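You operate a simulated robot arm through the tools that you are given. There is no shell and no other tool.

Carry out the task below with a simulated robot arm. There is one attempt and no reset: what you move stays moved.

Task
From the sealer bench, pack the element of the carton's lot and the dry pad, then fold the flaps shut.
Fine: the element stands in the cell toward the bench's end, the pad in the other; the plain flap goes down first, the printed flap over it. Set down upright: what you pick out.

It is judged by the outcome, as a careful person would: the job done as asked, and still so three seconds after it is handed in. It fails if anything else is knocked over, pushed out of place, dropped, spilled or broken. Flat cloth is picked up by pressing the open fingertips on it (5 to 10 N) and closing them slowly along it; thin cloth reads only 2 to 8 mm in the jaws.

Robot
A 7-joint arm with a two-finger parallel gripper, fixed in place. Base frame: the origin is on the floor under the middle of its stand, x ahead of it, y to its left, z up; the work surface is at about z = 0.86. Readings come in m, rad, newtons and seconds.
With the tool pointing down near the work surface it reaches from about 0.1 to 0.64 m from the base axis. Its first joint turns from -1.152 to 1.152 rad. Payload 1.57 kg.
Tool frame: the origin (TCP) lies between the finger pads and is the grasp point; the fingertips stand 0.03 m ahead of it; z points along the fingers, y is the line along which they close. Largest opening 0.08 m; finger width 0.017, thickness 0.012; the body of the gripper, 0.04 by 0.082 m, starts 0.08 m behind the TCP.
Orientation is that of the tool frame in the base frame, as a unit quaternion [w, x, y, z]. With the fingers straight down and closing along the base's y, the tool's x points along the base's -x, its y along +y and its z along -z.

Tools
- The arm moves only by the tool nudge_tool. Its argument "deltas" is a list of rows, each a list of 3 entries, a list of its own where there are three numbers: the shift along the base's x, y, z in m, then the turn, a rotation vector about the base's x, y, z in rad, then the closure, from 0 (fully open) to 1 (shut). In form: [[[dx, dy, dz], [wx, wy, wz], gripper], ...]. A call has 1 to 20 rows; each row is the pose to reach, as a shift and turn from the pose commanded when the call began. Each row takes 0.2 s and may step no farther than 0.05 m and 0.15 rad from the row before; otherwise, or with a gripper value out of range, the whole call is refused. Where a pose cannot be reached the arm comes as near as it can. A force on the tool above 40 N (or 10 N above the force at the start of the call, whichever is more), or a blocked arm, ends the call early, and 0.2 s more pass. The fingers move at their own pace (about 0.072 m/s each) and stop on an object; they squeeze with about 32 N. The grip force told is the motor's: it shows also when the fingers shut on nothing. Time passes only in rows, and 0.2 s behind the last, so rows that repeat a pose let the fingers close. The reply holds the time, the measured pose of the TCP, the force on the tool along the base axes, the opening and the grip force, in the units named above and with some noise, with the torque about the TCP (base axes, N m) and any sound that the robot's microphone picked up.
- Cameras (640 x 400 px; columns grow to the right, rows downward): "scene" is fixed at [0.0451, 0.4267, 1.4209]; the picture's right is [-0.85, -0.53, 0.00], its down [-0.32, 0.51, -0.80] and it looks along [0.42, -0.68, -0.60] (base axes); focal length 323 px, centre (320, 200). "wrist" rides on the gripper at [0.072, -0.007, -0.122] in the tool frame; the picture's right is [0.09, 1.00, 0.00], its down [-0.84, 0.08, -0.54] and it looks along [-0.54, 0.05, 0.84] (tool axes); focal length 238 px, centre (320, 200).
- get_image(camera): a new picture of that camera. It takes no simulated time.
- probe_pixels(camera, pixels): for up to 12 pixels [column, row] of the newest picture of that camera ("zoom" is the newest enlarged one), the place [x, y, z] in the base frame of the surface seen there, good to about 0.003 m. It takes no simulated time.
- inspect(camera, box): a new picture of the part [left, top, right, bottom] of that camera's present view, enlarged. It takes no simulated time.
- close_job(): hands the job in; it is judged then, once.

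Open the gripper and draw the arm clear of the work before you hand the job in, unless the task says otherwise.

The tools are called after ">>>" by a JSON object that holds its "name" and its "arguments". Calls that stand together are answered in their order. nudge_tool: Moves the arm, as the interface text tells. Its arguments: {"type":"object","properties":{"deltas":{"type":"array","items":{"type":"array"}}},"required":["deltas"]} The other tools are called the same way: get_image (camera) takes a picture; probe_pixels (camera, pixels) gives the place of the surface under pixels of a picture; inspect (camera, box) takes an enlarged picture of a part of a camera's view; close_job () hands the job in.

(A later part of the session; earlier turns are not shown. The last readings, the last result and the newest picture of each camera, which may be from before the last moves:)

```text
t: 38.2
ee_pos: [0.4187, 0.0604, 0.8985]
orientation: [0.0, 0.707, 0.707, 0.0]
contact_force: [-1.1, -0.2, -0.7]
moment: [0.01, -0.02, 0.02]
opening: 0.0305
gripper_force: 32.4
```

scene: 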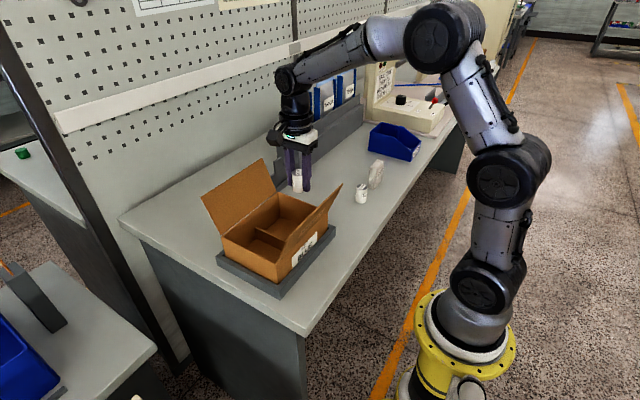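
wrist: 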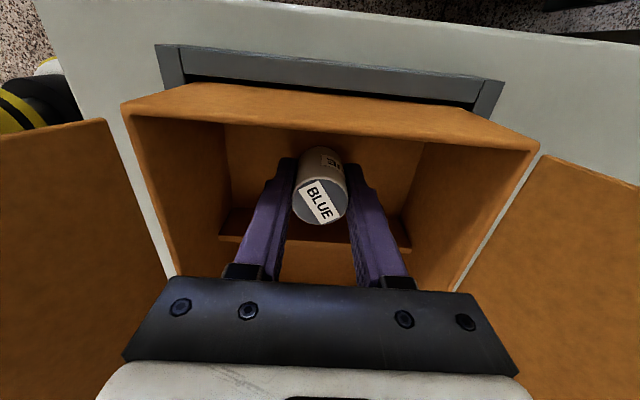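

Still free. I continue in half-millimetre steps until the force rises.

>>> {"name": "nudge_tool", "arguments": {"deltas": [[[0, 0, -0.0005], [0, 0, 0], 1], [[0, 0, -0.001], [0, 0, 0], 1], [[0, 0, -0.0015], [0, 0, 0], 1], [[0, 0, -0.0015], [0, 0, 0], 1]]}}

>>> {"name": "inspect", "arguments": {"camera": "wrist", "box": [200, 100, 440, 300]}}

```text
t: 39.2
ee_pos: [0.4165, 0.0596, 0.8974]
orientation: [0.001, 0.707, 0.707, 0.0]
contact_force: [-0.4, 1.4, 3.4]
moment: [0.0, 0.07, -0.03]
opening: 0.0307
gripper_force: 31.9
```

```text
2.00 times, centred on (320, 200) of wrist
```

zoom: 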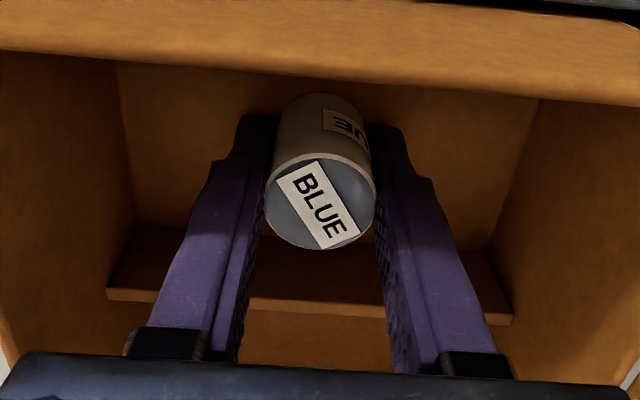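

Contact force is 3.4 N upward: the element rests on the floor. I open the fingers gradually while holding position.

>>> {"name": "nudge_tool", "arguments": {"deltas": [[[0, 0, 0], [0, 0, 0], 0.6], [[0, 0, 0], [0, 0, 0], 0.55], [[0, 0, 0], [0, 0, 0], 0.5], [[0, 0, 0], [0, 0, 0], 0.4], [[0, 0, 0], [0, 0, 0], 0.3], [[0, 0, 0], [0, 0, 0], 0.3]]}}

>>> {"name": "inspect", "arguments": {"camera": "wrist", "box": [200, 100, 440, 300]}}

```text
t: 40.6
ee_pos: [0.4179, 0.0591, 0.8967]
orientation: [0.0, 0.707, 0.707, 0.0]
contact_force: [0.1, -0.2, -0.3]
moment: [-0.01, 0.01, -0.03]
opening: 0.0563
gripper_force: 0.1
```

```text
2.00 times, centred on (320, 200) of wrist
```

zoom: 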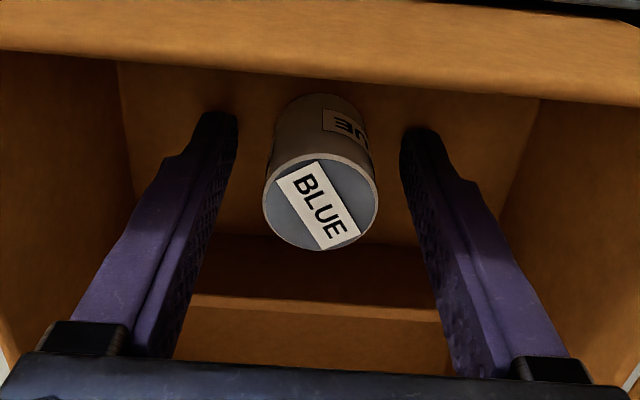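

BLUE stands free in the cell. I rise straight up, then travel to hover over the pad at (0.343,-0.367).

>>> {"name": "nudge_tool", "arguments": {"deltas": [[[0, 0, 0.01], [0, 0, 0], 0.3], [[0, 0, 0.03], [0, 0, 0], 0.3], [[0, 0, 0.06], [0, 0, 0], 0.3], [[0, 0, 0.1], [0, 0, 0], 0.3], [[0, 0, 0.145], [0, 0, 0], 0.2], [[0, 0, 0.19], [0, 0, 0], 0.1], [[0, 0, 0.224], [0, 0, 0], 0], [[-0.006, -0.035, 0.224], [0, 0, 0], 0], [[-0.012, -0.075, 0.224], [0, 0, 0], 0], [[-0.019, -0.115, 0.224], [0, 0, 0], 0], [[-0.026, -0.155, 0.224], [0, 0, 0], 0], [[-0.033, -0.195, 0.224], [0, 0, 0], 0], [[-0.04, -0.235, 0.224], [0, 0, 0], 0], [[-0.047, -0.275, 0.224], [0, 0, 0], 0], [[-0.054, -0.315, 0.224], [0, 0, 0], 0], [[-0.061, -0.355, 0.224], [0, 0, 0], 0], [[-0.068, -0.395, 0.224], [0, 0, 0], 0], [[-0.075, -0.427, 0.204], [0, 0, 0], 0], [[-0.075, -0.427, 0.164], [0, 0, 0], 0], [[-0.075, -0.427, 0.164], [0, 0, 0], 0]]}}

>>> {"name": "get_image", "arguments": {"camera": "wrist"}}

>>> {"name": "get_image", "arguments": {"camera": "scene"}}

```text
t: 44.8
ee_pos: [0.3429, -0.3653, 1.0597]
orientation: [0.001, 0.706, 0.708, 0.0]
contact_force: [0.7, 0.5, 0.6]
moment: [-0.01, 0.02, -0.02]
opening: 0.0803
gripper_force: 0.0
```

```text
taken
```

wrist: 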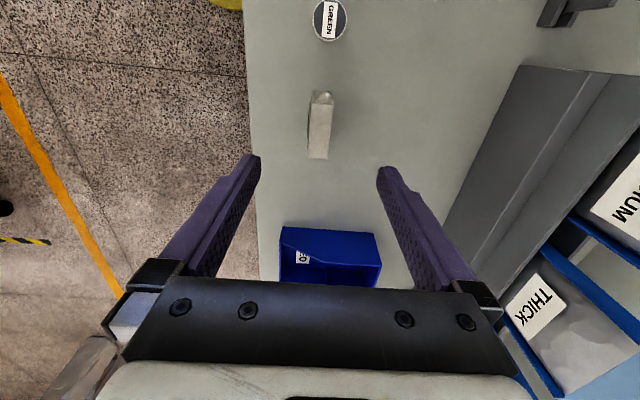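

```text
taken
```

scene: 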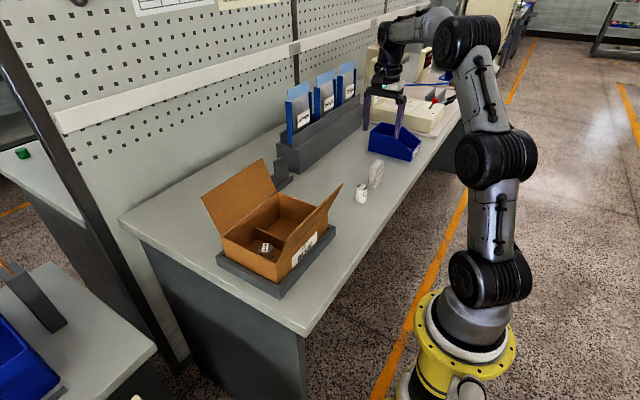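

BLUE stands in the cell at scene (265,247). The pad is at wrist (320,125); I probe it and zoom in.

>>> {"name": "inspect", "arguments": {"camera": "wrist", "box": [270, 80, 370, 180]}}

>>> {"name": "probe_pixels", "arguments": {"camera": "wrist", "pixels": [[312, 105], [332, 106], [309, 150], [327, 152], [318, 157], [322, 97], [319, 130], [308, 92], [311, 130], [330, 125], [325, 93]]}}

>>> {"name": "inspect", "arguments": {"camera": "scene", "box": [350, 145, 410, 205]}}

>>> {"name": "inspect", "arguments": {"camera": "scene", "box": [200, 150, 350, 300]}}

```text
4.00 times, centred on (320, 130) of wrist
```

zoom: 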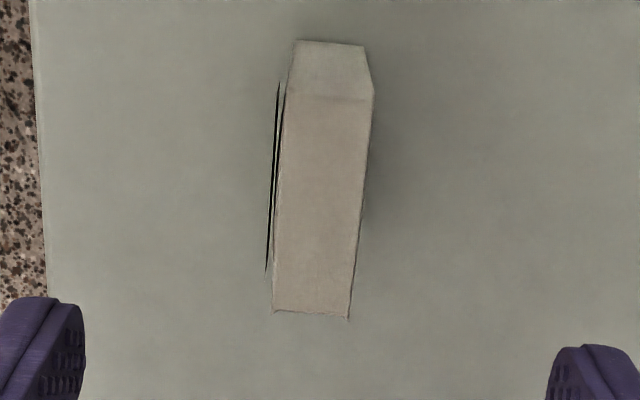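

```text
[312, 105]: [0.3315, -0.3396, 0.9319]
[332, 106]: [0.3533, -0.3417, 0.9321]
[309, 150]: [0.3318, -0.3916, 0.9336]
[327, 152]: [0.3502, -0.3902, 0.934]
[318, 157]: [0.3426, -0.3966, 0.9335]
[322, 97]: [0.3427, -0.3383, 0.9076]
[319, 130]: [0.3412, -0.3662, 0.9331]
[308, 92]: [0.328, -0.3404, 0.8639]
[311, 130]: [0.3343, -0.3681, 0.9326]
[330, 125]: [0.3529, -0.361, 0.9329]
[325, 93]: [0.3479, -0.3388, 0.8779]
```

```text
6.67 times, centred on (380, 175) of scene
```

zoom: 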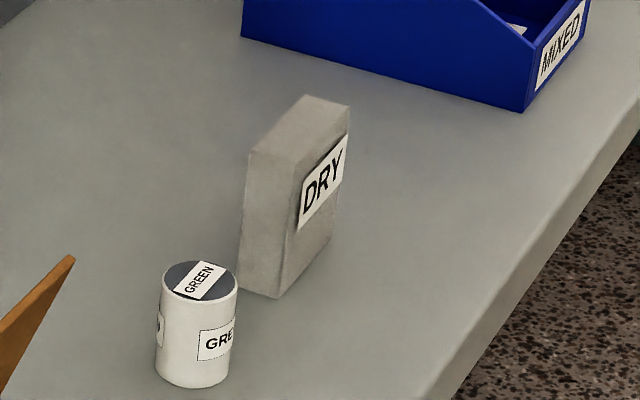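

```text
2.67 times, centred on (275, 225) of scene
```

zoom: 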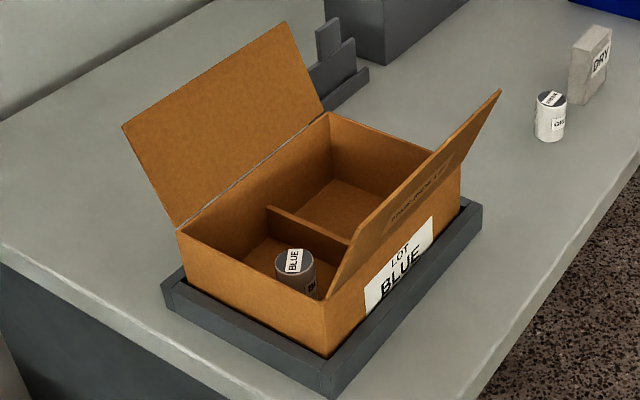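

The pad's top spans x 0.331–0.353, y -0.397…-0.339, z 0.933, centre (0.342,-0.367), centred between the fingers. I descend to z≈0.90 around it.

>>> {"name": "nudge_tool", "arguments": {"deltas": [[[-0.001, -0.001, -0.03], [0, 0, 0], 0], [[-0.001, -0.001, -0.065], [0, 0, 0], 0], [[-0.001, -0.001, -0.1], [0, 0, 0], 0], [[-0.001, -0.001, -0.13], [0, 0, 0], 0], [[-0.001, -0.001, -0.15], [0, 0, 0], 0], [[-0.001, -0.001, -0.16], [0, 0, 0], 0], [[-0.001, -0.001, -0.16], [0, 0, 0], 0]]}}

>>> {"name": "get_image", "arguments": {"camera": "wrist"}}

>>> {"name": "inspect", "arguments": {"camera": "scene", "box": [330, 110, 430, 220]}}

```text
t: 46.4
ee_pos: [0.3431, -0.3686, 0.8981]
orientation: [-0.001, 0.706, 0.708, 0.001]
contact_force: [0.7, 0.9, -0.8]
moment: [-0.02, 0.0, -0.01]
opening: 0.0799
gripper_force: 0.1
```

```text
taken
```

wrist: 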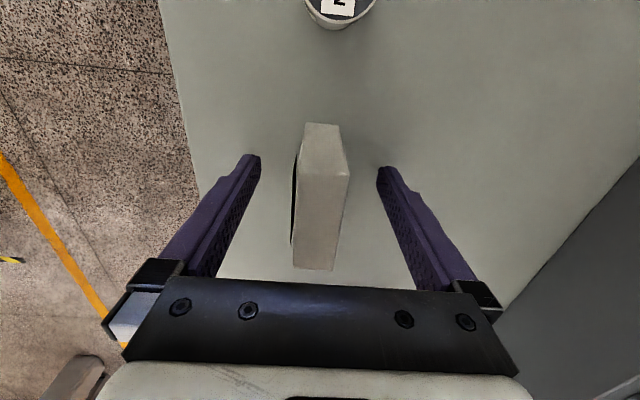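

```text
3.64 times, centred on (380, 165) of scene
```

zoom: 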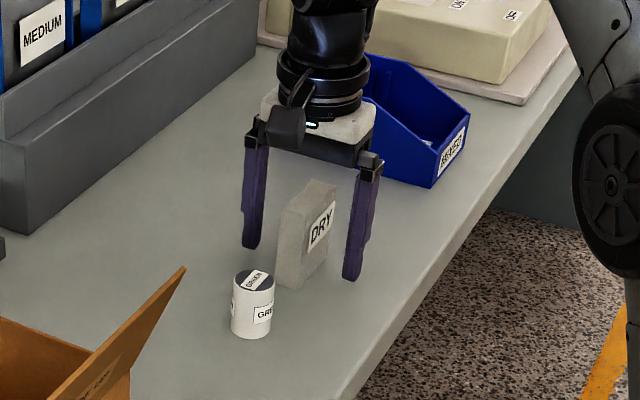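

The pad stands centred between the open fingers. I close gently in steps toward its 0.022 m thickness and watch the grip force.

>>> {"name": "nudge_tool", "arguments": {"deltas": [[[0, 0, 0], [0, 0, 0], 0.2], [[0, 0, 0], [0, 0, 0], 0.4], [[0, 0, 0], [0, 0, 0], 0.55], [[0, 0, 0], [0, 0, 0], 0.65], [[0, 0, 0], [0, 0, 0], 0.7], [[0, 0, 0], [0, 0, 0], 0.74], [[0, 0, 0], [0, 0, 0], 0.78], [[0, 0, 0], [0, 0, 0], 0.78]]}}

>>> {"name": "get_image", "arguments": {"camera": "wrist"}}

```text
t: 48.2
ee_pos: [0.3424, -0.3686, 0.8983]
orientation: [-0.001, 0.707, 0.707, 0.0]
contact_force: [0.5, -0.3, -0.9]
moment: [-0.01, 0.0, -0.04]
opening: 0.0248
gripper_force: 32.6
```

```text
taken
```

wrist: 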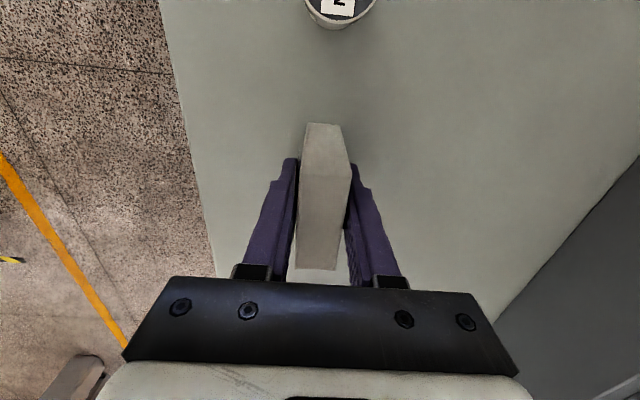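

It holds at 0.0248 m with 32.6 N. I lift slowly and check for slip.

>>> {"name": "nudge_tool", "arguments": {"deltas": [[[0, 0, 0], [0, 0, 0], 1], [[0, 0, 0.001], [0, 0, 0], 1], [[0, 0, 0.002], [0, 0, 0], 1], [[0, 0, 0.003], [0, 0, 0], 1], [[0, 0, 0.005], [0, 0, 0], 1], [[0, 0, 0.007], [0, 0, 0], 1], [[0, 0, 0.01], [0, 0, 0], 1], [[0, 0, 0.013], [0, 0, 0], 1], [[0, 0, 0.015], [0, 0, 0], 1], [[0, 0, 0.015], [0, 0, 0], 1]]}}

>>> {"name": "get_image", "arguments": {"camera": "wrist"}}

>>> {"name": "inspect", "arguments": {"camera": "scene", "box": [330, 110, 430, 220]}}

```text
t: 50.4
ee_pos: [0.3421, -0.3686, 0.9162]
orientation: [0.001, 0.707, 0.708, 0.0]
contact_force: [-0.4, -0.1, -1.0]
moment: [-0.03, 0.03, 0.01]
opening: 0.0249
gripper_force: 31.9
```

```text
taken
```

wrist: 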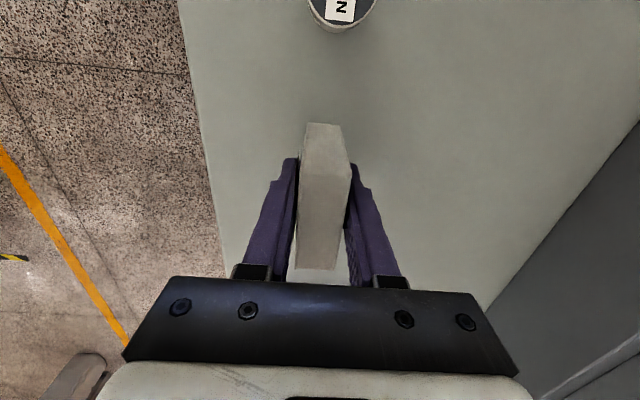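

```text
3.64 times, centred on (380, 165) of scene
```

zoom: 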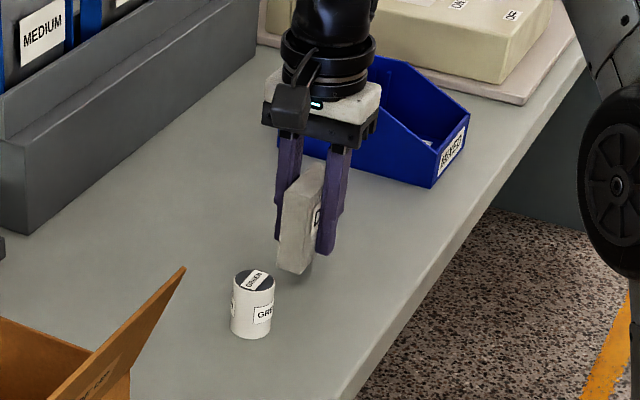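

No slip. I continue up smoothly to z≈1.05 so the pad's bottom clears GREEN and the carton rim.

>>> {"name": "nudge_tool", "arguments": {"deltas": [[[0, 0, 0.003], [0, 0, 0], 1], [[0, 0, 0.007], [0, 0, 0], 1], [[0, 0, 0.013], [0, 0, 0], 1], [[0, 0, 0.02], [0, 0, 0], 1], [[0, 0, 0.028], [0, 0, 0], 1], [[0, 0, 0.036], [0, 0, 0], 1], [[0, 0, 0.044], [0, 0, 0], 1], [[0, 0, 0.052], [0, 0, 0], 1], [[0, 0, 0.06], [0, 0, 0], 1], [[0, 0, 0.068], [0, 0, 0], 1], [[0, 0, 0.076], [0, 0, 0], 1], [[0, 0, 0.084], [0, 0, 0], 1], [[0, 0, 0.092], [0, 0, 0], 1], [[0, 0, 0.1], [0, 0, 0], 1], [[0, 0, 0.108], [0, 0, 0], 1], [[0, 0, 0.116], [0, 0, 0], 1], [[0, 0, 0.124], [0, 0, 0], 1], [[0, 0, 0.13], [0, 0, 0], 1], [[0, 0, 0.134], [0, 0, 0], 1], [[0, 0, 0.135], [0, 0, 0], 1]]}}

>>> {"name": "get_image", "arguments": {"camera": "wrist"}}

```text
t: 54.6
ee_pos: [0.3409, -0.3678, 1.0514]
orientation: [0.0, 0.708, 0.706, 0.0]
contact_force: [-1.0, -0.1, -0.3]
moment: [-0.01, 0.06, -0.04]
opening: 0.0252
gripper_force: 32.2
```

```text
taken
```

wrist: 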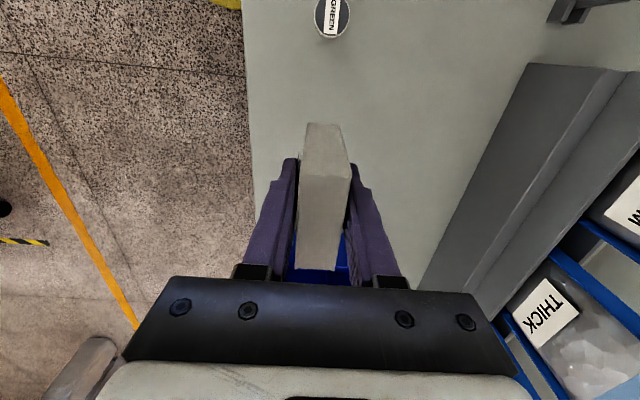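

Pad is secure. I carry it over toward the carton in two smooth legs, first to x≈0.418, y≈-0.18.

>>> {"name": "nudge_tool", "arguments": {"deltas": [[[0.001, 0.002, 0], [0, 0, 0], 1], [[0.003, 0.006, 0], [0, 0, 0], 1], [[0.006, 0.012, 0], [0, 0, 0], 1], [[0.01, 0.02, 0], [0, 0, 0], 1], [[0.015, 0.03, 0], [0, 0, 0], 1], [[0.02, 0.041, 0], [0, 0, 0], 1], [[0.025, 0.053, 0], [0, 0, 0], 1], [[0.03, 0.065, 0], [0, 0, 0], 1], [[0.035, 0.077, 0], [0, 0, 0], 1], [[0.04, 0.089, 0], [0, 0, 0], 1], [[0.045, 0.101, 0], [0, 0, 0], 1], [[0.05, 0.113, 0], [0, 0, 0], 1], [[0.055, 0.125, 0], [0, 0, 0], 1], [[0.06, 0.137, 0], [0, 0, 0], 1], [[0.065, 0.149, 0], [0, 0, 0], 1], [[0.069, 0.161, 0], [0, 0, 0], 1], [[0.072, 0.172, 0], [0, 0, 0], 1], [[0.074, 0.181, 0], [0, 0, 0], 1], [[0.076, 0.187, 0], [0, 0, 0], 1], [[0.076, 0.19, 0], [0, 0, 0], 1]]}}

>>> {"name": "nudge_tool", "arguments": {"deltas": [[[0, 0.002, 0], [0, 0, 0], 1], [[0, 0.006, 0], [0, 0, 0], 1], [[0, 0.012, 0], [0, 0, 0], 1], [[0, 0.02, 0], [0, 0, 0], 1], [[0, 0.029, 0], [0, 0, 0], 1], [[0, 0.038, 0], [0, 0, 0], 1], [[0, 0.047, 0], [0, 0, 0], 1], [[0, 0.056, 0], [0, 0, 0], 1], [[0, 0.065, 0], [0, 0, 0], 1], [[0, 0.074, 0], [0, 0, 0], 1], [[0, 0.083, 0], [0, 0, 0], 1], [[0, 0.092, 0], [0, 0, 0], 1], [[0, 0.101, 0], [0, 0, 0], 1], [[0, 0.11, 0], [0, 0, 0], 1], [[0, 0.119, 0], [0, 0, 0], 1], [[0, 0.127, 0], [0, 0, 0], 1], [[0, 0.133, 0], [0, 0, 0], 1], [[0, 0.138, 0], [0, 0, 0], 1], [[0, 0.14, 0], [0, 0, 0], 1], [[0, 0.14, 0], [0, 0, 0], 1]]}}

>>> {"name": "get_image", "arguments": {"camera": "wrist"}}

>>> {"name": "inspect", "arguments": {"camera": "scene", "box": [190, 80, 370, 300]}}

```text
t: 58.8
ee_pos: [0.4187, -0.1791, 1.0508]
orientation: [0.001, 0.707, 0.707, 0.0]
contact_force: [0.3, 0.0, -0.4]
moment: [-0.05, 0.01, 0.0]
opening: 0.0252
gripper_force: 32.2
```

```text
t: 63.0
ee_pos: [0.417, -0.0377, 1.0516]
orientation: [0.0, 0.707, 0.707, 0.0]
contact_force: [-0.1, -0.3, -0.5]
moment: [0.0, 0.0, 0.0]
opening: 0.025
gripper_force: 32.0
```

```text
taken
```

wrist: 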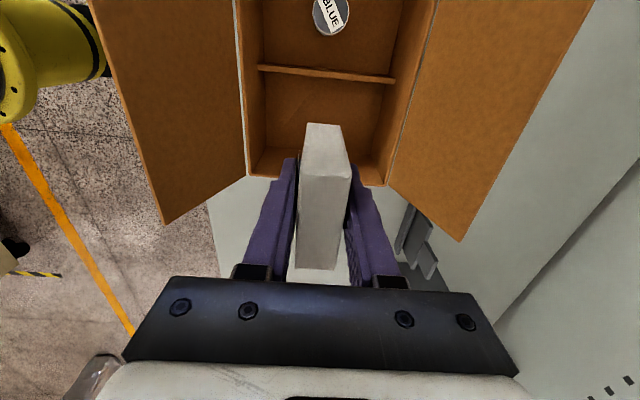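

```text
1.82 times, centred on (280, 190) of scene
```

zoom: 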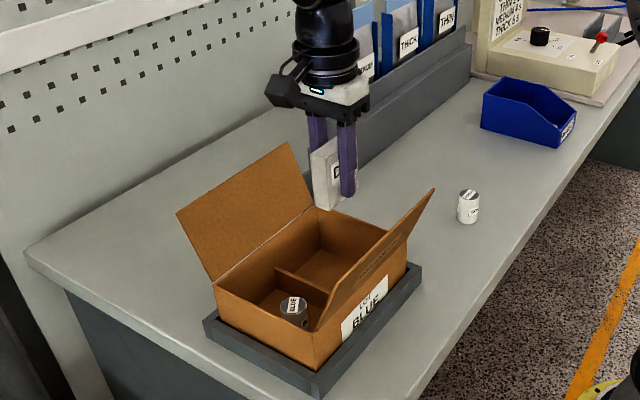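

The pad hangs above the -y cell. I re-probe the divider and the -y wall to confirm clearance before lowering.

>>> {"name": "probe_pixels", "arguments": {"camera": "wrist", "pixels": [[290, 71], [370, 78], [262, 160], [275, 174], [372, 183], [250, 100], [400, 110], [330, 15], [310, 20], [348, 20]]}}

>>> {"name": "probe_pixels", "arguments": {"camera": "scene", "pixels": [[294, 193], [285, 190], [305, 205], [266, 244], [262, 160], [341, 185]]}}

```text
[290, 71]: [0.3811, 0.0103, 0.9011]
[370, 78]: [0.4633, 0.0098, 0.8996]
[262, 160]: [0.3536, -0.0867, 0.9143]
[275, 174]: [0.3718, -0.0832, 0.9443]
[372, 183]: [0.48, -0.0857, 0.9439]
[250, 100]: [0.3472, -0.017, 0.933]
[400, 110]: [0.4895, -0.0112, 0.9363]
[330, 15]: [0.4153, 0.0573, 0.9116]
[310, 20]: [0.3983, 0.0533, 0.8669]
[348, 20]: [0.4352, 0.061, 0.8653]
```

```text
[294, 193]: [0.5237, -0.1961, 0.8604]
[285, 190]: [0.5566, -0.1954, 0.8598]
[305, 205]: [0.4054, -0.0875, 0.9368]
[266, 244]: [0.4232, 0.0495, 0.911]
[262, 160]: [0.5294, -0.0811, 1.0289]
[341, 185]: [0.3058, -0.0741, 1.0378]
```

Clearances are ~17 mm each side. I lower the pad smoothly to just above the floor (commanded z 0.908).

>>> {"name": "nudge_tool", "arguments": {"deltas": [[[0, 0, -0.002], [0, 0, 0], 1], [[0, 0, -0.006], [0, 0, 0], 1], [[0, 0, -0.012], [0, 0, 0], 1], [[0, 0, -0.02], [0, 0, 0], 1], [[0, 0, -0.029], [0, 0, 0], 1], [[0, 0, -0.038], [0, 0, 0], 1], [[0, 0, -0.047], [0, 0, 0], 1], [[0, 0, -0.056], [0, 0, 0], 1], [[0, 0, -0.065], [0, 0, 0], 1], [[0, 0, -0.074], [0, 0, 0], 1], [[0, 0, -0.083], [0, 0, 0], 1], [[0, 0, -0.092], [0, 0, 0], 1], [[0, 0, -0.101], [0, 0, 0], 1], [[0, 0, -0.11], [0, 0, 0], 1], [[0, 0, -0.119], [0, 0, 0], 1], [[0, 0, -0.128], [0, 0, 0], 1], [[0, 0, -0.135], [0, 0, 0], 1], [[0, 0, -0.14], [0, 0, 0], 1], [[0, 0, -0.142], [0, 0, 0], 1], [[0, 0, -0.142], [0, 0, 0], 1]]}}

>>> {"name": "get_image", "arguments": {"camera": "wrist"}}

>>> {"name": "inspect", "arguments": {"camera": "scene", "box": [190, 130, 370, 310]}}

```text
t: 67.2
ee_pos: [0.4166, -0.0387, 0.9081]
orientation: [0.001, 0.707, 0.707, 0.0]
contact_force: [-0.5, -0.8, -1.9]
moment: [-0.01, 0.0, 0.0]
opening: 0.0254
gripper_force: 31.9
```

```text
taken
```

wrist: 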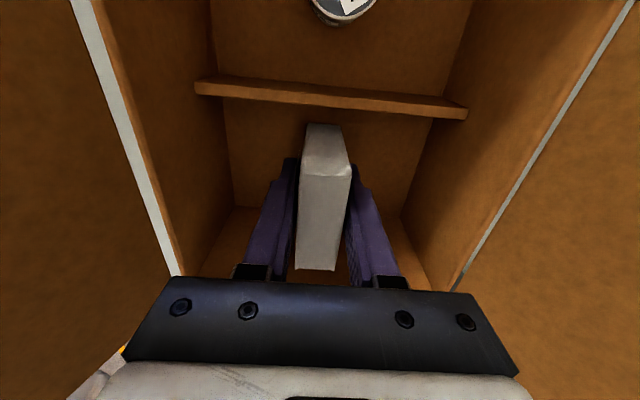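

```text
2.22 times, centred on (280, 220) of scene
```

zoom: 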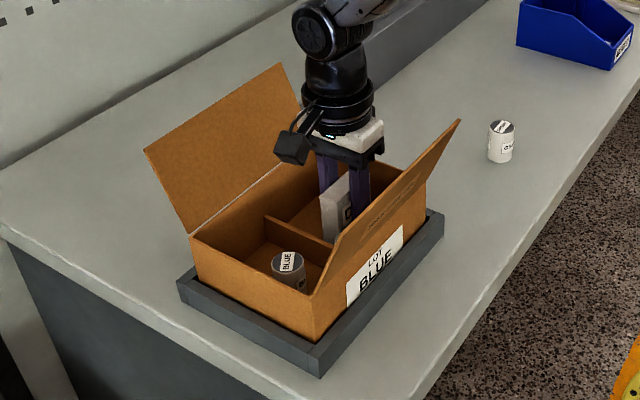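

The pad is inside the -y cell, clear of divider and walls. I ease down in 1 mm then half-millimetre steps until contact.

>>> {"name": "nudge_tool", "arguments": {"deltas": [[[0, 0, -0.001], [0, 0, 0], 1], [[0, 0, -0.002], [0, 0, 0], 1], [[0, 0, -0.003], [0, 0, 0], 1], [[0, 0, -0.004], [0, 0, 0], 1], [[0, 0, -0.004], [0, 0, 0], 1]]}}

>>> {"name": "nudge_tool", "arguments": {"deltas": [[[0, 0, -0.0005], [0, 0, 0], 1], [[0, 0, -0.001], [0, 0, 0], 1], [[0, 0, -0.0015], [0, 0, 0], 1], [[0, 0, -0.0015], [0, 0, 0], 1]]}}

```text
t: 68.4
ee_pos: [0.419, -0.0377, 0.9024]
orientation: [0.0, 0.707, 0.707, 0.0]
contact_force: [-0.6, -0.2, -0.7]
moment: [0.01, -0.02, 0.0]
opening: 0.0248
gripper_force: 31.7
```

```text
t: 69.4
ee_pos: [0.4186, -0.0383, 0.9021]
orientation: [0.0, 0.707, 0.707, 0.001]
contact_force: [-0.4, -0.8, 3.1]
moment: [-0.01, 0.02, -0.03]
opening: 0.0254
gripper_force: 31.6
```

Upward force is 3.1 N: the pad touches the floor. I open gently, holding still.

>>> {"name": "nudge_tool", "arguments": {"deltas": [[[0, 0, 0], [0, 0, 0], 0.68], [[0, 0, 0], [0, 0, 0], 0.64], [[0, 0, 0], [0, 0, 0], 0.58], [[0, 0, 0], [0, 0, 0], 0.5], [[0, 0, 0], [0, 0, 0], 0.4], [[0, 0, 0], [0, 0, 0], 0.3], [[0, 0, 0], [0, 0, 0], 0.3]]}}

>>> {"name": "get_image", "arguments": {"camera": "wrist"}}

```text
t: 71.0
ee_pos: [0.4158, -0.0371, 0.9025]
orientation: [0.001, 0.707, 0.707, 0.0]
contact_force: [0.3, -0.8, 0.1]
moment: [0.02, 0.02, -0.01]
opening: 0.0559
gripper_force: 0.0
```

```text
taken
```

wrist: 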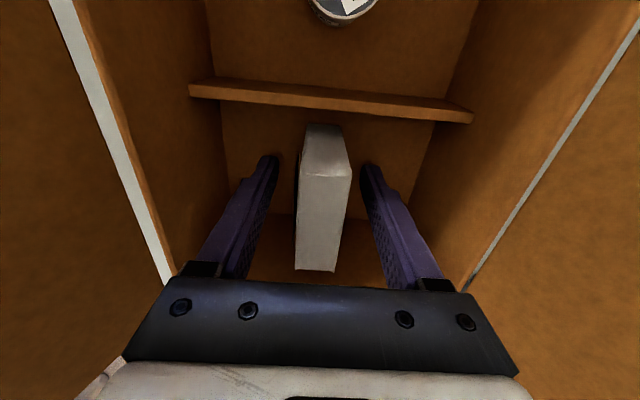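

The pad stands free and upright in its cell. I rise straight up slowly, closing nothing until clear.

>>> {"name": "nudge_tool", "arguments": {"deltas": [[[0, 0, 0.005], [0, 0, 0], 0.3], [[0, 0, 0.015], [0, 0, 0], 0.3], [[0, 0, 0.03], [0, 0, 0], 0.3], [[0, 0, 0.055], [0, 0, 0], 0.3], [[0, 0, 0.09], [0, 0, 0], 0.3], [[0, 0, 0.13], [0, 0, 0], 0.3], [[0, 0, 0.17], [0, 0, 0], 0.3], [[0, 0, 0.21], [0, 0, 0], 0.5], [[0, 0, 0.248], [0, 0, 0], 0.8], [[0, 0, 0.248], [0, 0, 0], 1]]}}

>>> {"name": "get_image", "arguments": {"camera": "wrist"}}

>>> {"name": "inspect", "arguments": {"camera": "scene", "box": [190, 130, 370, 310]}}

```text
t: 73.2
ee_pos: [0.4175, -0.0365, 1.1519]
orientation: [0.0, 0.707, 0.707, 0.0]
contact_force: [0.7, -0.4, -0.6]
moment: [0.0, 0.0, 0.02]
opening: 0.0004
gripper_force: 21.2
```

```text
taken
```

wrist: 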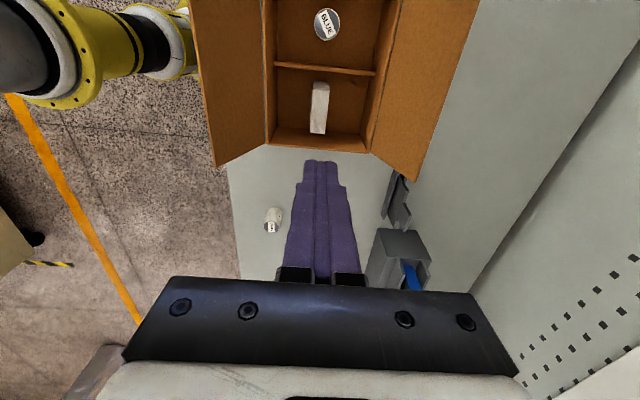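

```text
2.22 times, centred on (280, 220) of scene
```

zoom: 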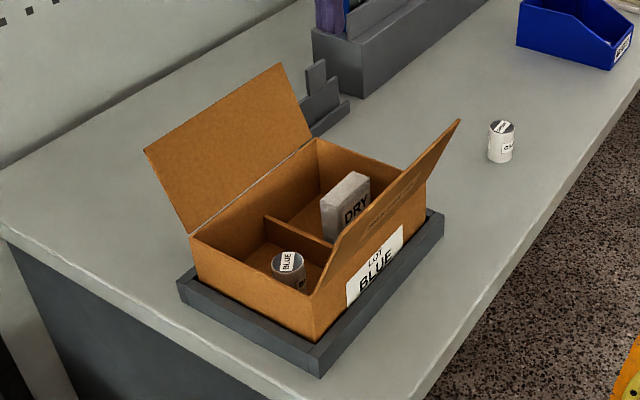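

BLUE and the DRY pad both stand in their cells. Fingers are shut; I move at height behind the far plain flap, to (0.575, 0.011).

>>> {"name": "nudge_tool", "arguments": {"deltas": [[[0.015, 0.005, 0], [0, 0, 0], 1], [[0.045, 0.015, 0], [0, 0, 0], 1], [[0.08, 0.025, 0], [0, 0, 0], 1], [[0.115, 0.035, 0], [0, 0, 0], 1], [[0.145, 0.043, 0], [0, 0, 0], 1], [[0.157, 0.047, 0], [0, 0, 0], 1], [[0.157, 0.047, 0], [0, 0, 0], 1]]}}

>>> {"name": "get_image", "arguments": {"camera": "wrist"}}

>>> {"name": "get_image", "arguments": {"camera": "scene"}}

```text
t: 74.8
ee_pos: [0.5648, 0.0094, 1.1449]
orientation: [0.0, 0.706, 0.708, 0.0]
contact_force: [-0.9, -0.6, 0.5]
moment: [0.03, 0.0, 0.0]
opening: 0.0
gripper_force: 21.4
out of reach, approached as far as the arm can: row 6, 7
```

```text
taken
```

wrist: 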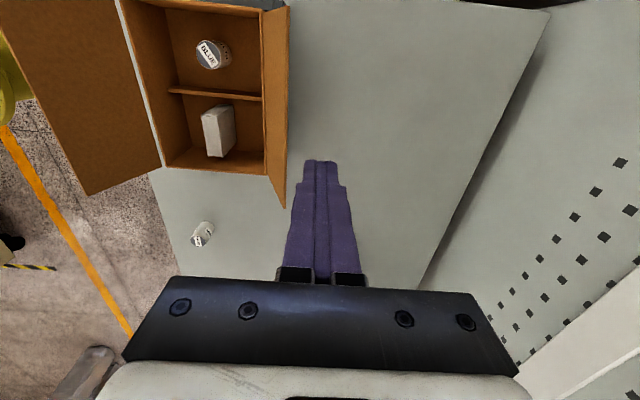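

```text
taken
```

scene: 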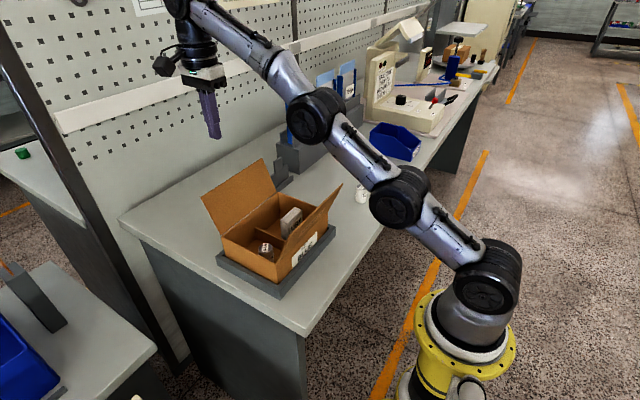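

The arm reached x 0.565 (limit at this height), which is already behind the flap tip (x≈0.53). I lower straight down so the fingertips are at about z≈1.0.

>>> {"name": "nudge_tool", "arguments": {"deltas": [[[0, 0, -0.02], [0, 0, 0], 1], [[0, 0, -0.045], [0, 0, 0], 1], [[0, 0, -0.07], [0, 0, 0], 1], [[0, 0, -0.095], [0, 0, 0], 1], [[0, 0, -0.115], [0, 0, 0], 1], [[0, 0, -0.125], [0, 0, 0], 1], [[0, 0, -0.125], [0, 0, 0], 1]]}}

>>> {"name": "get_image", "arguments": {"camera": "wrist"}}

>>> {"name": "inspect", "arguments": {"camera": "scene", "box": [140, 60, 360, 300]}}

```text
t: 76.4
ee_pos: [0.5643, 0.0086, 1.0192]
orientation: [0.0, 0.707, 0.707, 0.001]
contact_force: [-0.9, 0.1, -0.8]
moment: [0.02, 0.03, -0.01]
opening: 0.0
gripper_force: 21.3
```

```text
taken
```

wrist: 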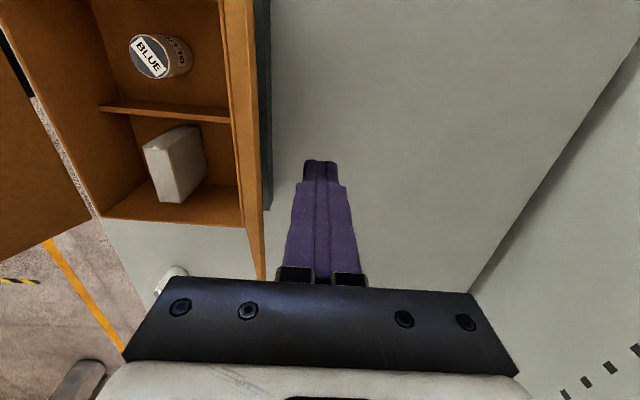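

```text
1.67 times, centred on (250, 180) of scene
```

zoom: 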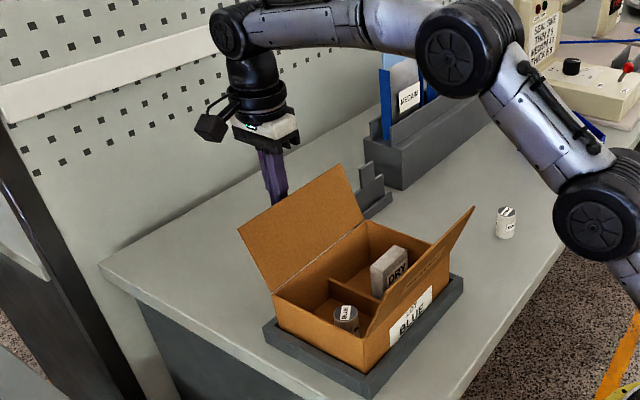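

The closed fingers stand behind the plain flap (tips z≈0.99). I push it slowly in -x toward vertical and watch the force.

>>> {"name": "nudge_tool", "arguments": {"deltas": [[[-0.006, 0, 0], [0, 0, 0], 1], [[-0.014, 0, 0], [0, 0, 0], 1], [[-0.022, 0, 0], [0, 0, 0], 1], [[-0.03, 0, 0], [0, 0, 0], 1], [[-0.037, 0, 0], [0, 0, 0], 1], [[-0.044, 0, 0], [0, 0, 0], 1], [[-0.051, 0, 0], [0, 0, 0], 1], [[-0.051, 0, 0], [0, 0, 0], 1]]}}

>>> {"name": "get_image", "arguments": {"camera": "wrist"}}

>>> {"name": "inspect", "arguments": {"camera": "scene", "box": [170, 100, 370, 310]}}

```text
t: 78.2
ee_pos: [0.5145, 0.0077, 1.0184]
orientation: [0.001, 0.708, 0.707, 0.0]
contact_force: [1.8, -0.6, 0.1]
moment: [-0.01, -0.04, 0.01]
opening: 0.0001
gripper_force: 21.0
```

```text
taken
```

wrist: 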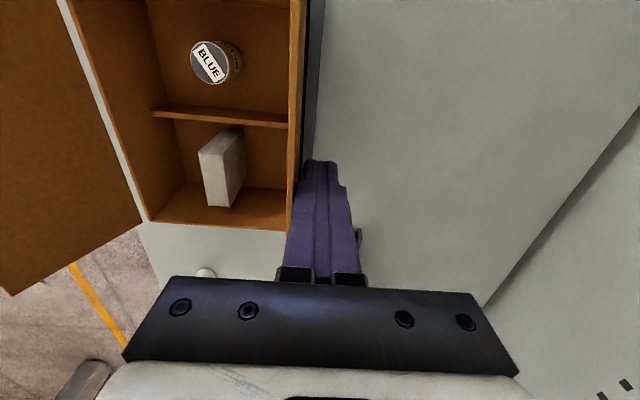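

```text
1.90 times, centred on (270, 205) of scene
```

zoom: 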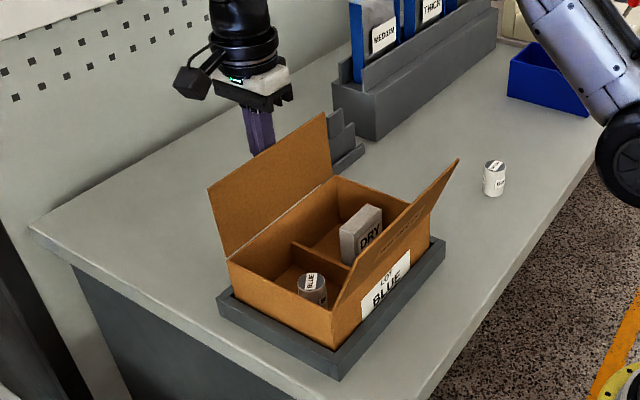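

The flap follows with only ~2 N. I keep pushing in -x past vertical at the same height.

>>> {"name": "nudge_tool", "arguments": {"deltas": [[[-0.006, 0, 0], [0, 0, 0], 1], [[-0.013, 0, 0], [0, 0, 0], 1], [[-0.02, 0, 0], [0, 0, 0], 1], [[-0.027, 0, 0], [0, 0, 0], 1], [[-0.034, 0, 0], [0, 0, 0], 1], [[-0.041, 0, 0], [0, 0, 0], 1], [[-0.048, 0, 0], [0, 0, 0], 1], [[-0.055, 0, 0], [0, 0, 0], 1], [[-0.062, 0, 0], [0, 0, 0], 1], [[-0.069, 0, 0], [0, 0, 0], 1], [[-0.069, 0, 0], [0, 0, 0], 1]]}}

>>> {"name": "get_image", "arguments": {"camera": "wrist"}}

>>> {"name": "inspect", "arguments": {"camera": "scene", "box": [170, 100, 370, 310]}}

```text
t: 80.6
ee_pos: [0.4444, 0.0095, 1.0201]
orientation: [0.001, 0.706, 0.708, 0.001]
contact_force: [0.6, -0.1, -0.3]
moment: [0.03, -0.02, 0.01]
opening: 0.0001
gripper_force: 21.0
```

```text
taken
```

wrist: 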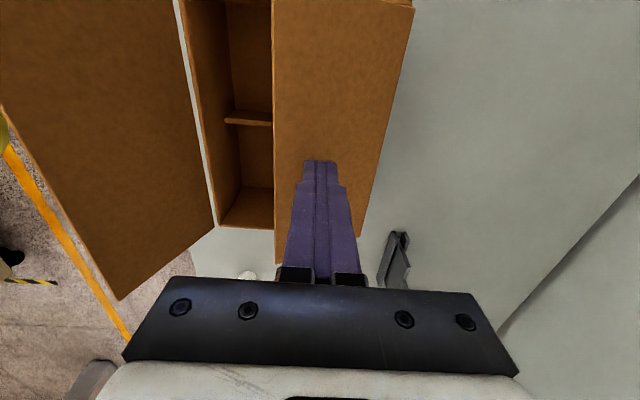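

```text
1.90 times, centred on (270, 205) of scene
```

zoom: 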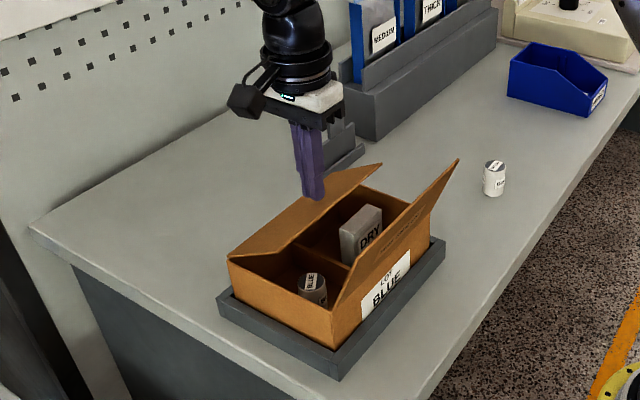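

The plain flap is now leaning inward over the cells (its outer face has no print). I follow the arc down to press it closed.

>>> {"name": "nudge_tool", "arguments": {"deltas": [[[-0.004, 0, -0.007], [0, 0, 0], 1], [[-0.007, 0, -0.014], [0, 0, 0], 1], [[-0.01, 0, -0.021], [0, 0, 0], 1], [[-0.012, 0, -0.028], [0, 0, 0], 1], [[-0.014, 0, -0.034], [0, 0, 0], 1], [[-0.015, 0, -0.039], [0, 0, 0], 1], [[-0.015, 0, -0.039], [0, 0, 0], 1]]}}

>>> {"name": "get_image", "arguments": {"camera": "wrist"}}

>>> {"name": "inspect", "arguments": {"camera": "scene", "box": [190, 120, 370, 310]}}

```text
t: 82.2
ee_pos: [0.4297, 0.0078, 0.9799]
orientation: [0.0, 0.707, 0.707, -0.001]
contact_force: [0.3, 0.4, -0.5]
moment: [-0.01, 0.0, -0.01]
opening: 0.0
gripper_force: 21.0
```

```text
taken
```

wrist: 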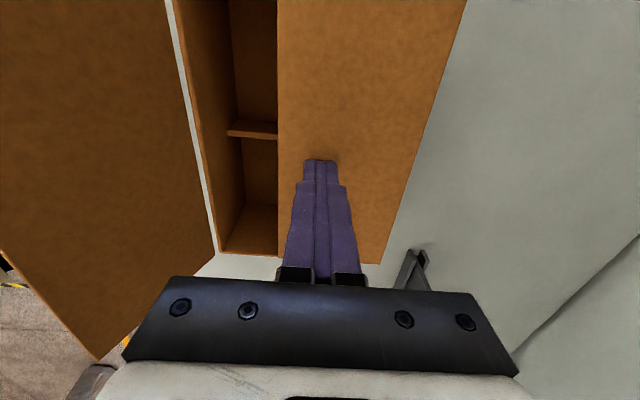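

```text
2.11 times, centred on (280, 215) of scene
```

zoom: 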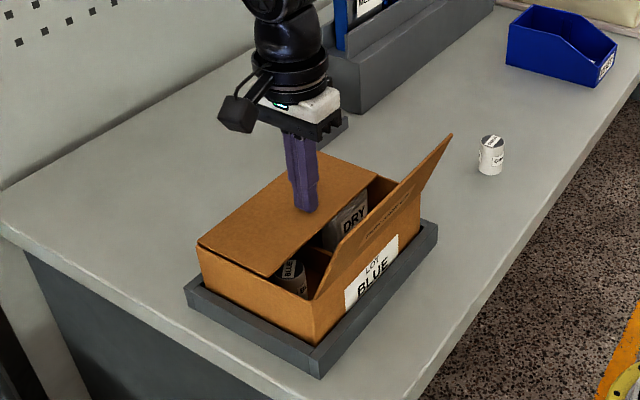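

The plain flap lies almost flat. I probe its surface height across the width to judge whether it's fully down.

>>> {"name": "probe_pixels", "arguments": {"camera": "wrist", "pixels": [[282, 100], [285, 200], [350, 100], [400, 150], [380, 240], [430, 60], [282, 240], [210, 150], [250, 247]]}}

>>> {"name": "probe_pixels", "arguments": {"camera": "scene", "pixels": [[215, 233], [240, 245], [235, 220], [265, 245], [320, 186], [352, 190], [403, 178]]}}

```text
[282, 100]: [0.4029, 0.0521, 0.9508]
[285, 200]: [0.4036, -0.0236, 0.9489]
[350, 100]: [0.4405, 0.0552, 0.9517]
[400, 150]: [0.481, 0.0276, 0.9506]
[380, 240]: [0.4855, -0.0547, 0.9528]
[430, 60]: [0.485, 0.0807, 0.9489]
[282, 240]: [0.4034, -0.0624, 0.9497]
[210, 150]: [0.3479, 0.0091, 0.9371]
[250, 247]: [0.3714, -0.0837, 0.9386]
```

```text
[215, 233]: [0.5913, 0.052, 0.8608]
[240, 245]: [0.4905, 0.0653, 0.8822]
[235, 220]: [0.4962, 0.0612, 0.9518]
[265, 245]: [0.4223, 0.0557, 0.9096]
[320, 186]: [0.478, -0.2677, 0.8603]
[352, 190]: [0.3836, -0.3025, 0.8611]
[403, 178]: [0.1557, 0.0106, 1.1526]
```

The plain flap is flat at z≈0.950 across, with its edge at x≈0.40. I lift straight off and see whether it stays down.

>>> {"name": "nudge_tool", "arguments": {"deltas": [[[0, 0, 0.005], [0, 0, 0], 1], [[0, 0, 0.015], [0, 0, 0], 1], [[0, 0, 0.03], [0, 0, 0], 1], [[0, 0, 0.055], [0, 0, 0], 1], [[0, 0, 0.09], [0, 0, 0], 1], [[0, 0, 0.125], [0, 0, 0], 1], [[0, 0, 0.15], [0, 0, 0], 1], [[0, 0, 0.15], [0, 0, 0], 1]]}}

>>> {"name": "get_image", "arguments": {"camera": "wrist"}}

>>> {"name": "inspect", "arguments": {"camera": "scene", "box": [190, 120, 370, 310]}}

```text
t: 84.0
ee_pos: [0.4297, 0.0066, 1.1308]
orientation: [-0.001, 0.708, 0.707, 0.0]
contact_force: [0.4, -0.6, -0.3]
moment: [0.0, 0.01, -0.02]
opening: 0.0
gripper_force: 21.5
```

```text
taken
```

wrist: 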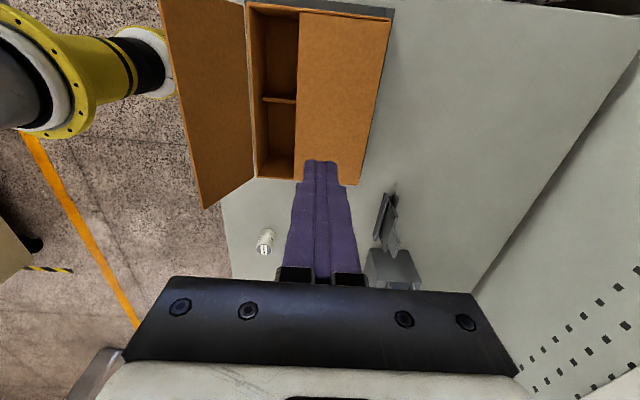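

```text
2.11 times, centred on (280, 215) of scene
```

zoom: 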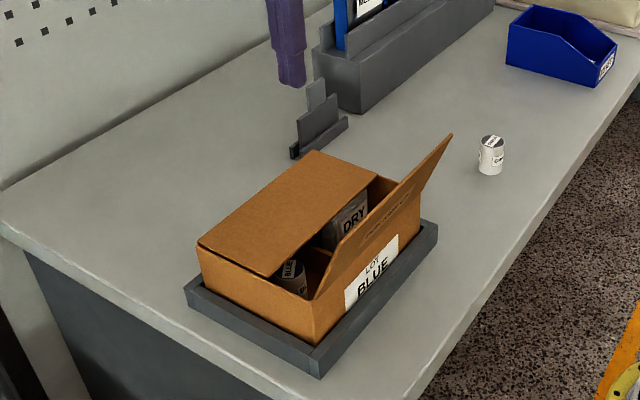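

The plain flap stays down. I now cross over at height to the robot side of the printed flap, to x≈0.262.

>>> {"name": "nudge_tool", "arguments": {"deltas": [[[-0.012, 0, 0.005], [0, 0, 0], 1], [[-0.04, 0, 0.009], [0, 0, 0], 1], [[-0.07, 0, 0.009], [0, 0, 0], 1], [[-0.1, 0, 0.009], [0, 0, 0], 1], [[-0.13, 0, 0.009], [0, 0, 0], 1], [[-0.155, 0, 0.009], [0, 0, 0], 1], [[-0.17, 0, 0.009], [0, 0, 0], 1], [[-0.17, 0, 0.009], [0, 0, 0], 1]]}}

>>> {"name": "get_image", "arguments": {"camera": "wrist"}}

>>> {"name": "get_image", "arguments": {"camera": "scene"}}

```text
t: 85.8
ee_pos: [0.2629, 0.0054, 1.14]
orientation: [-0.001, 0.707, 0.707, -0.001]
contact_force: [0.0, 0.2, 0.5]
moment: [-0.01, 0.0, -0.01]
opening: 0.0
gripper_force: 21.4
```

```text
taken
```

wrist: 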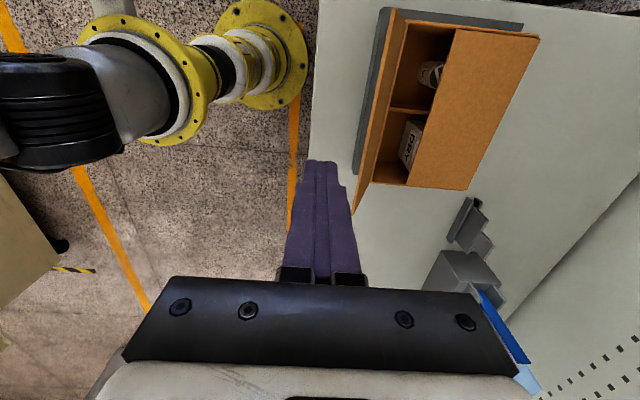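

```text
taken
```

scene: 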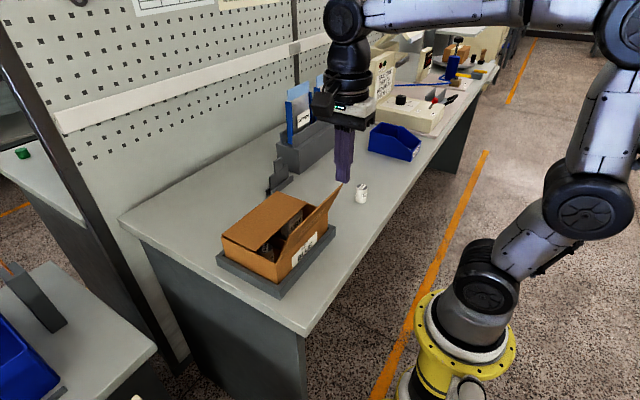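

The fingers hang in front of the printed flap with ~3 cm clearance. I lower them so the tips reach z≈0.99.

>>> {"name": "nudge_tool", "arguments": {"deltas": [[[0, 0, -0.02], [0, 0, 0], 1], [[0, 0, -0.045], [0, 0, 0], 1], [[0, 0, -0.07], [0, 0, 0], 1], [[0, 0, -0.095], [0, 0, 0], 1], [[0, 0, -0.113], [0, 0, 0], 1], [[0, 0, -0.12], [0, 0, 0], 1], [[0, 0, -0.12], [0, 0, 0], 1]]}}

>>> {"name": "get_image", "arguments": {"camera": "wrist"}}

>>> {"name": "inspect", "arguments": {"camera": "scene", "box": [210, 80, 410, 300]}}

```text
t: 87.4
ee_pos: [0.2611, 0.0082, 1.02]
orientation: [0.001, 0.707, 0.707, 0.0]
contact_force: [-0.6, 0.3, 0.5]
moment: [0.0, 0.0, -0.01]
opening: 0.0
gripper_force: 21.4
```

```text
taken
```

wrist: 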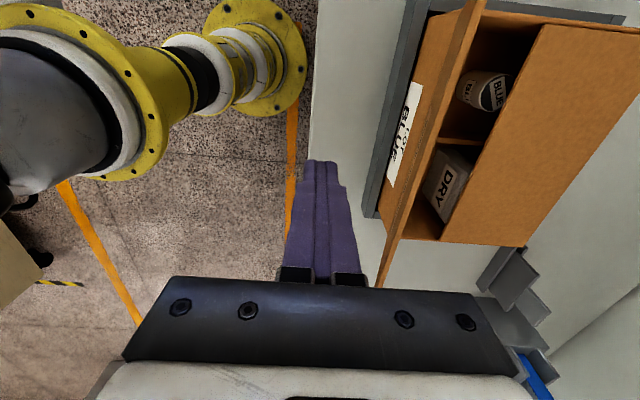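

```text
1.82 times, centred on (310, 190) of scene
```

zoom: 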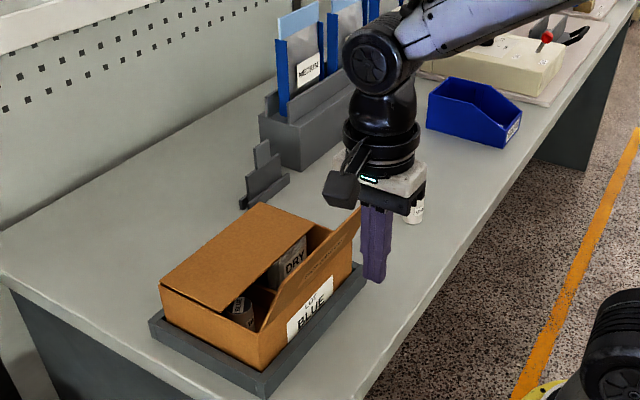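

Clear of the flap; I push in +x slowly to bring the printed flap up to vertical.

>>> {"name": "nudge_tool", "arguments": {"deltas": [[[0.006, 0, 0], [0, 0, 0], 1], [[0.014, 0, 0], [0, 0, 0], 1], [[0.022, 0, 0], [0, 0, 0], 1], [[0.03, 0, 0], [0, 0, 0], 1], [[0.037, 0, 0], [0, 0, 0], 1], [[0.044, 0, 0], [0, 0, 0], 1], [[0.051, 0, 0], [0, 0, 0], 1], [[0.058, 0, 0], [0, 0, 0], 1], [[0.065, 0, 0], [0, 0, 0], 1], [[0.07, 0, 0], [0, 0, 0], 1], [[0.07, 0, 0], [0, 0, 0], 1]]}}

>>> {"name": "get_image", "arguments": {"camera": "wrist"}}

>>> {"name": "inspect", "arguments": {"camera": "scene", "box": [210, 80, 410, 300]}}

```text
t: 89.8
ee_pos: [0.3305, 0.0063, 1.0204]
orientation: [0.0, 0.708, 0.707, 0.0]
contact_force: [-0.5, -0.8, 0.3]
moment: [0.01, 0.01, 0.0]
opening: 0.0
gripper_force: 21.4
```

```text
taken
```

wrist: 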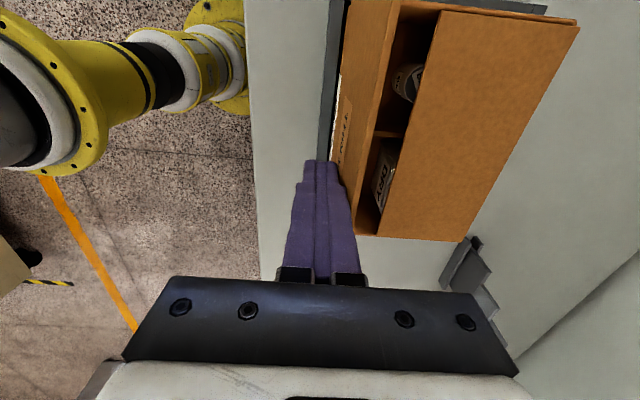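

```text
1.82 times, centred on (310, 190) of scene
```

zoom: 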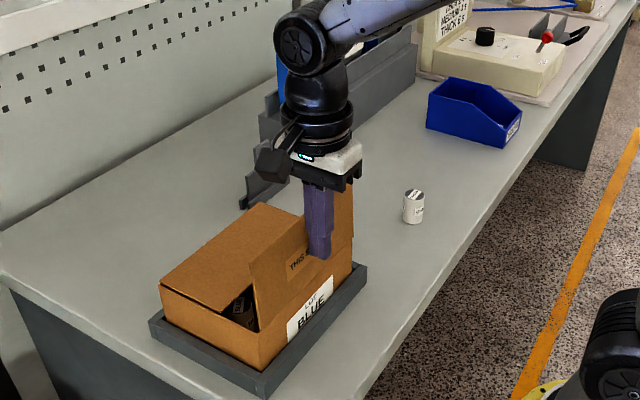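

The printed flap is near vertical. I continue in +x past vertical at the same height.

>>> {"name": "nudge_tool", "arguments": {"deltas": [[[0.006, 0, 0], [0, 0, 0], 1], [[0.013, 0, 0], [0, 0, 0], 1], [[0.02, 0, 0], [0, 0, 0], 1], [[0.027, 0, 0], [0, 0, 0], 1], [[0.034, 0, 0], [0, 0, 0], 1], [[0.041, 0, 0], [0, 0, 0], 1], [[0.048, 0, 0], [0, 0, 0], 1], [[0.055, 0, 0], [0, 0, 0], 1], [[0.062, 0, 0], [0, 0, 0], 1], [[0.062, 0, 0], [0, 0, 0], 1]]}}

>>> {"name": "get_image", "arguments": {"camera": "wrist"}}

>>> {"name": "inspect", "arguments": {"camera": "scene", "box": [210, 80, 410, 300]}}

```text
t: 92.0
ee_pos: [0.3944, 0.0093, 1.019]
orientation: [0.0, 0.707, 0.707, 0.0]
contact_force: [0.6, -0.4, 1.0]
moment: [-0.01, 0.01, 0.0]
opening: 0.0
gripper_force: 21.1
```

```text
taken
```

wrist: 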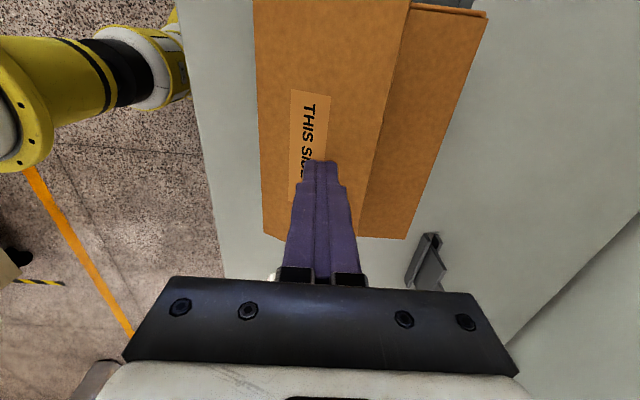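

```text
1.82 times, centred on (310, 190) of scene
```

zoom: 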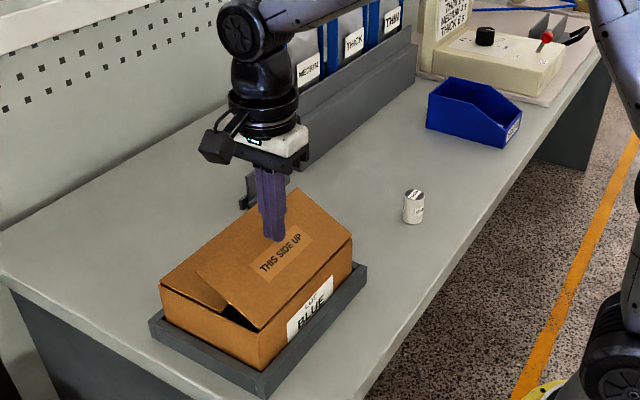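

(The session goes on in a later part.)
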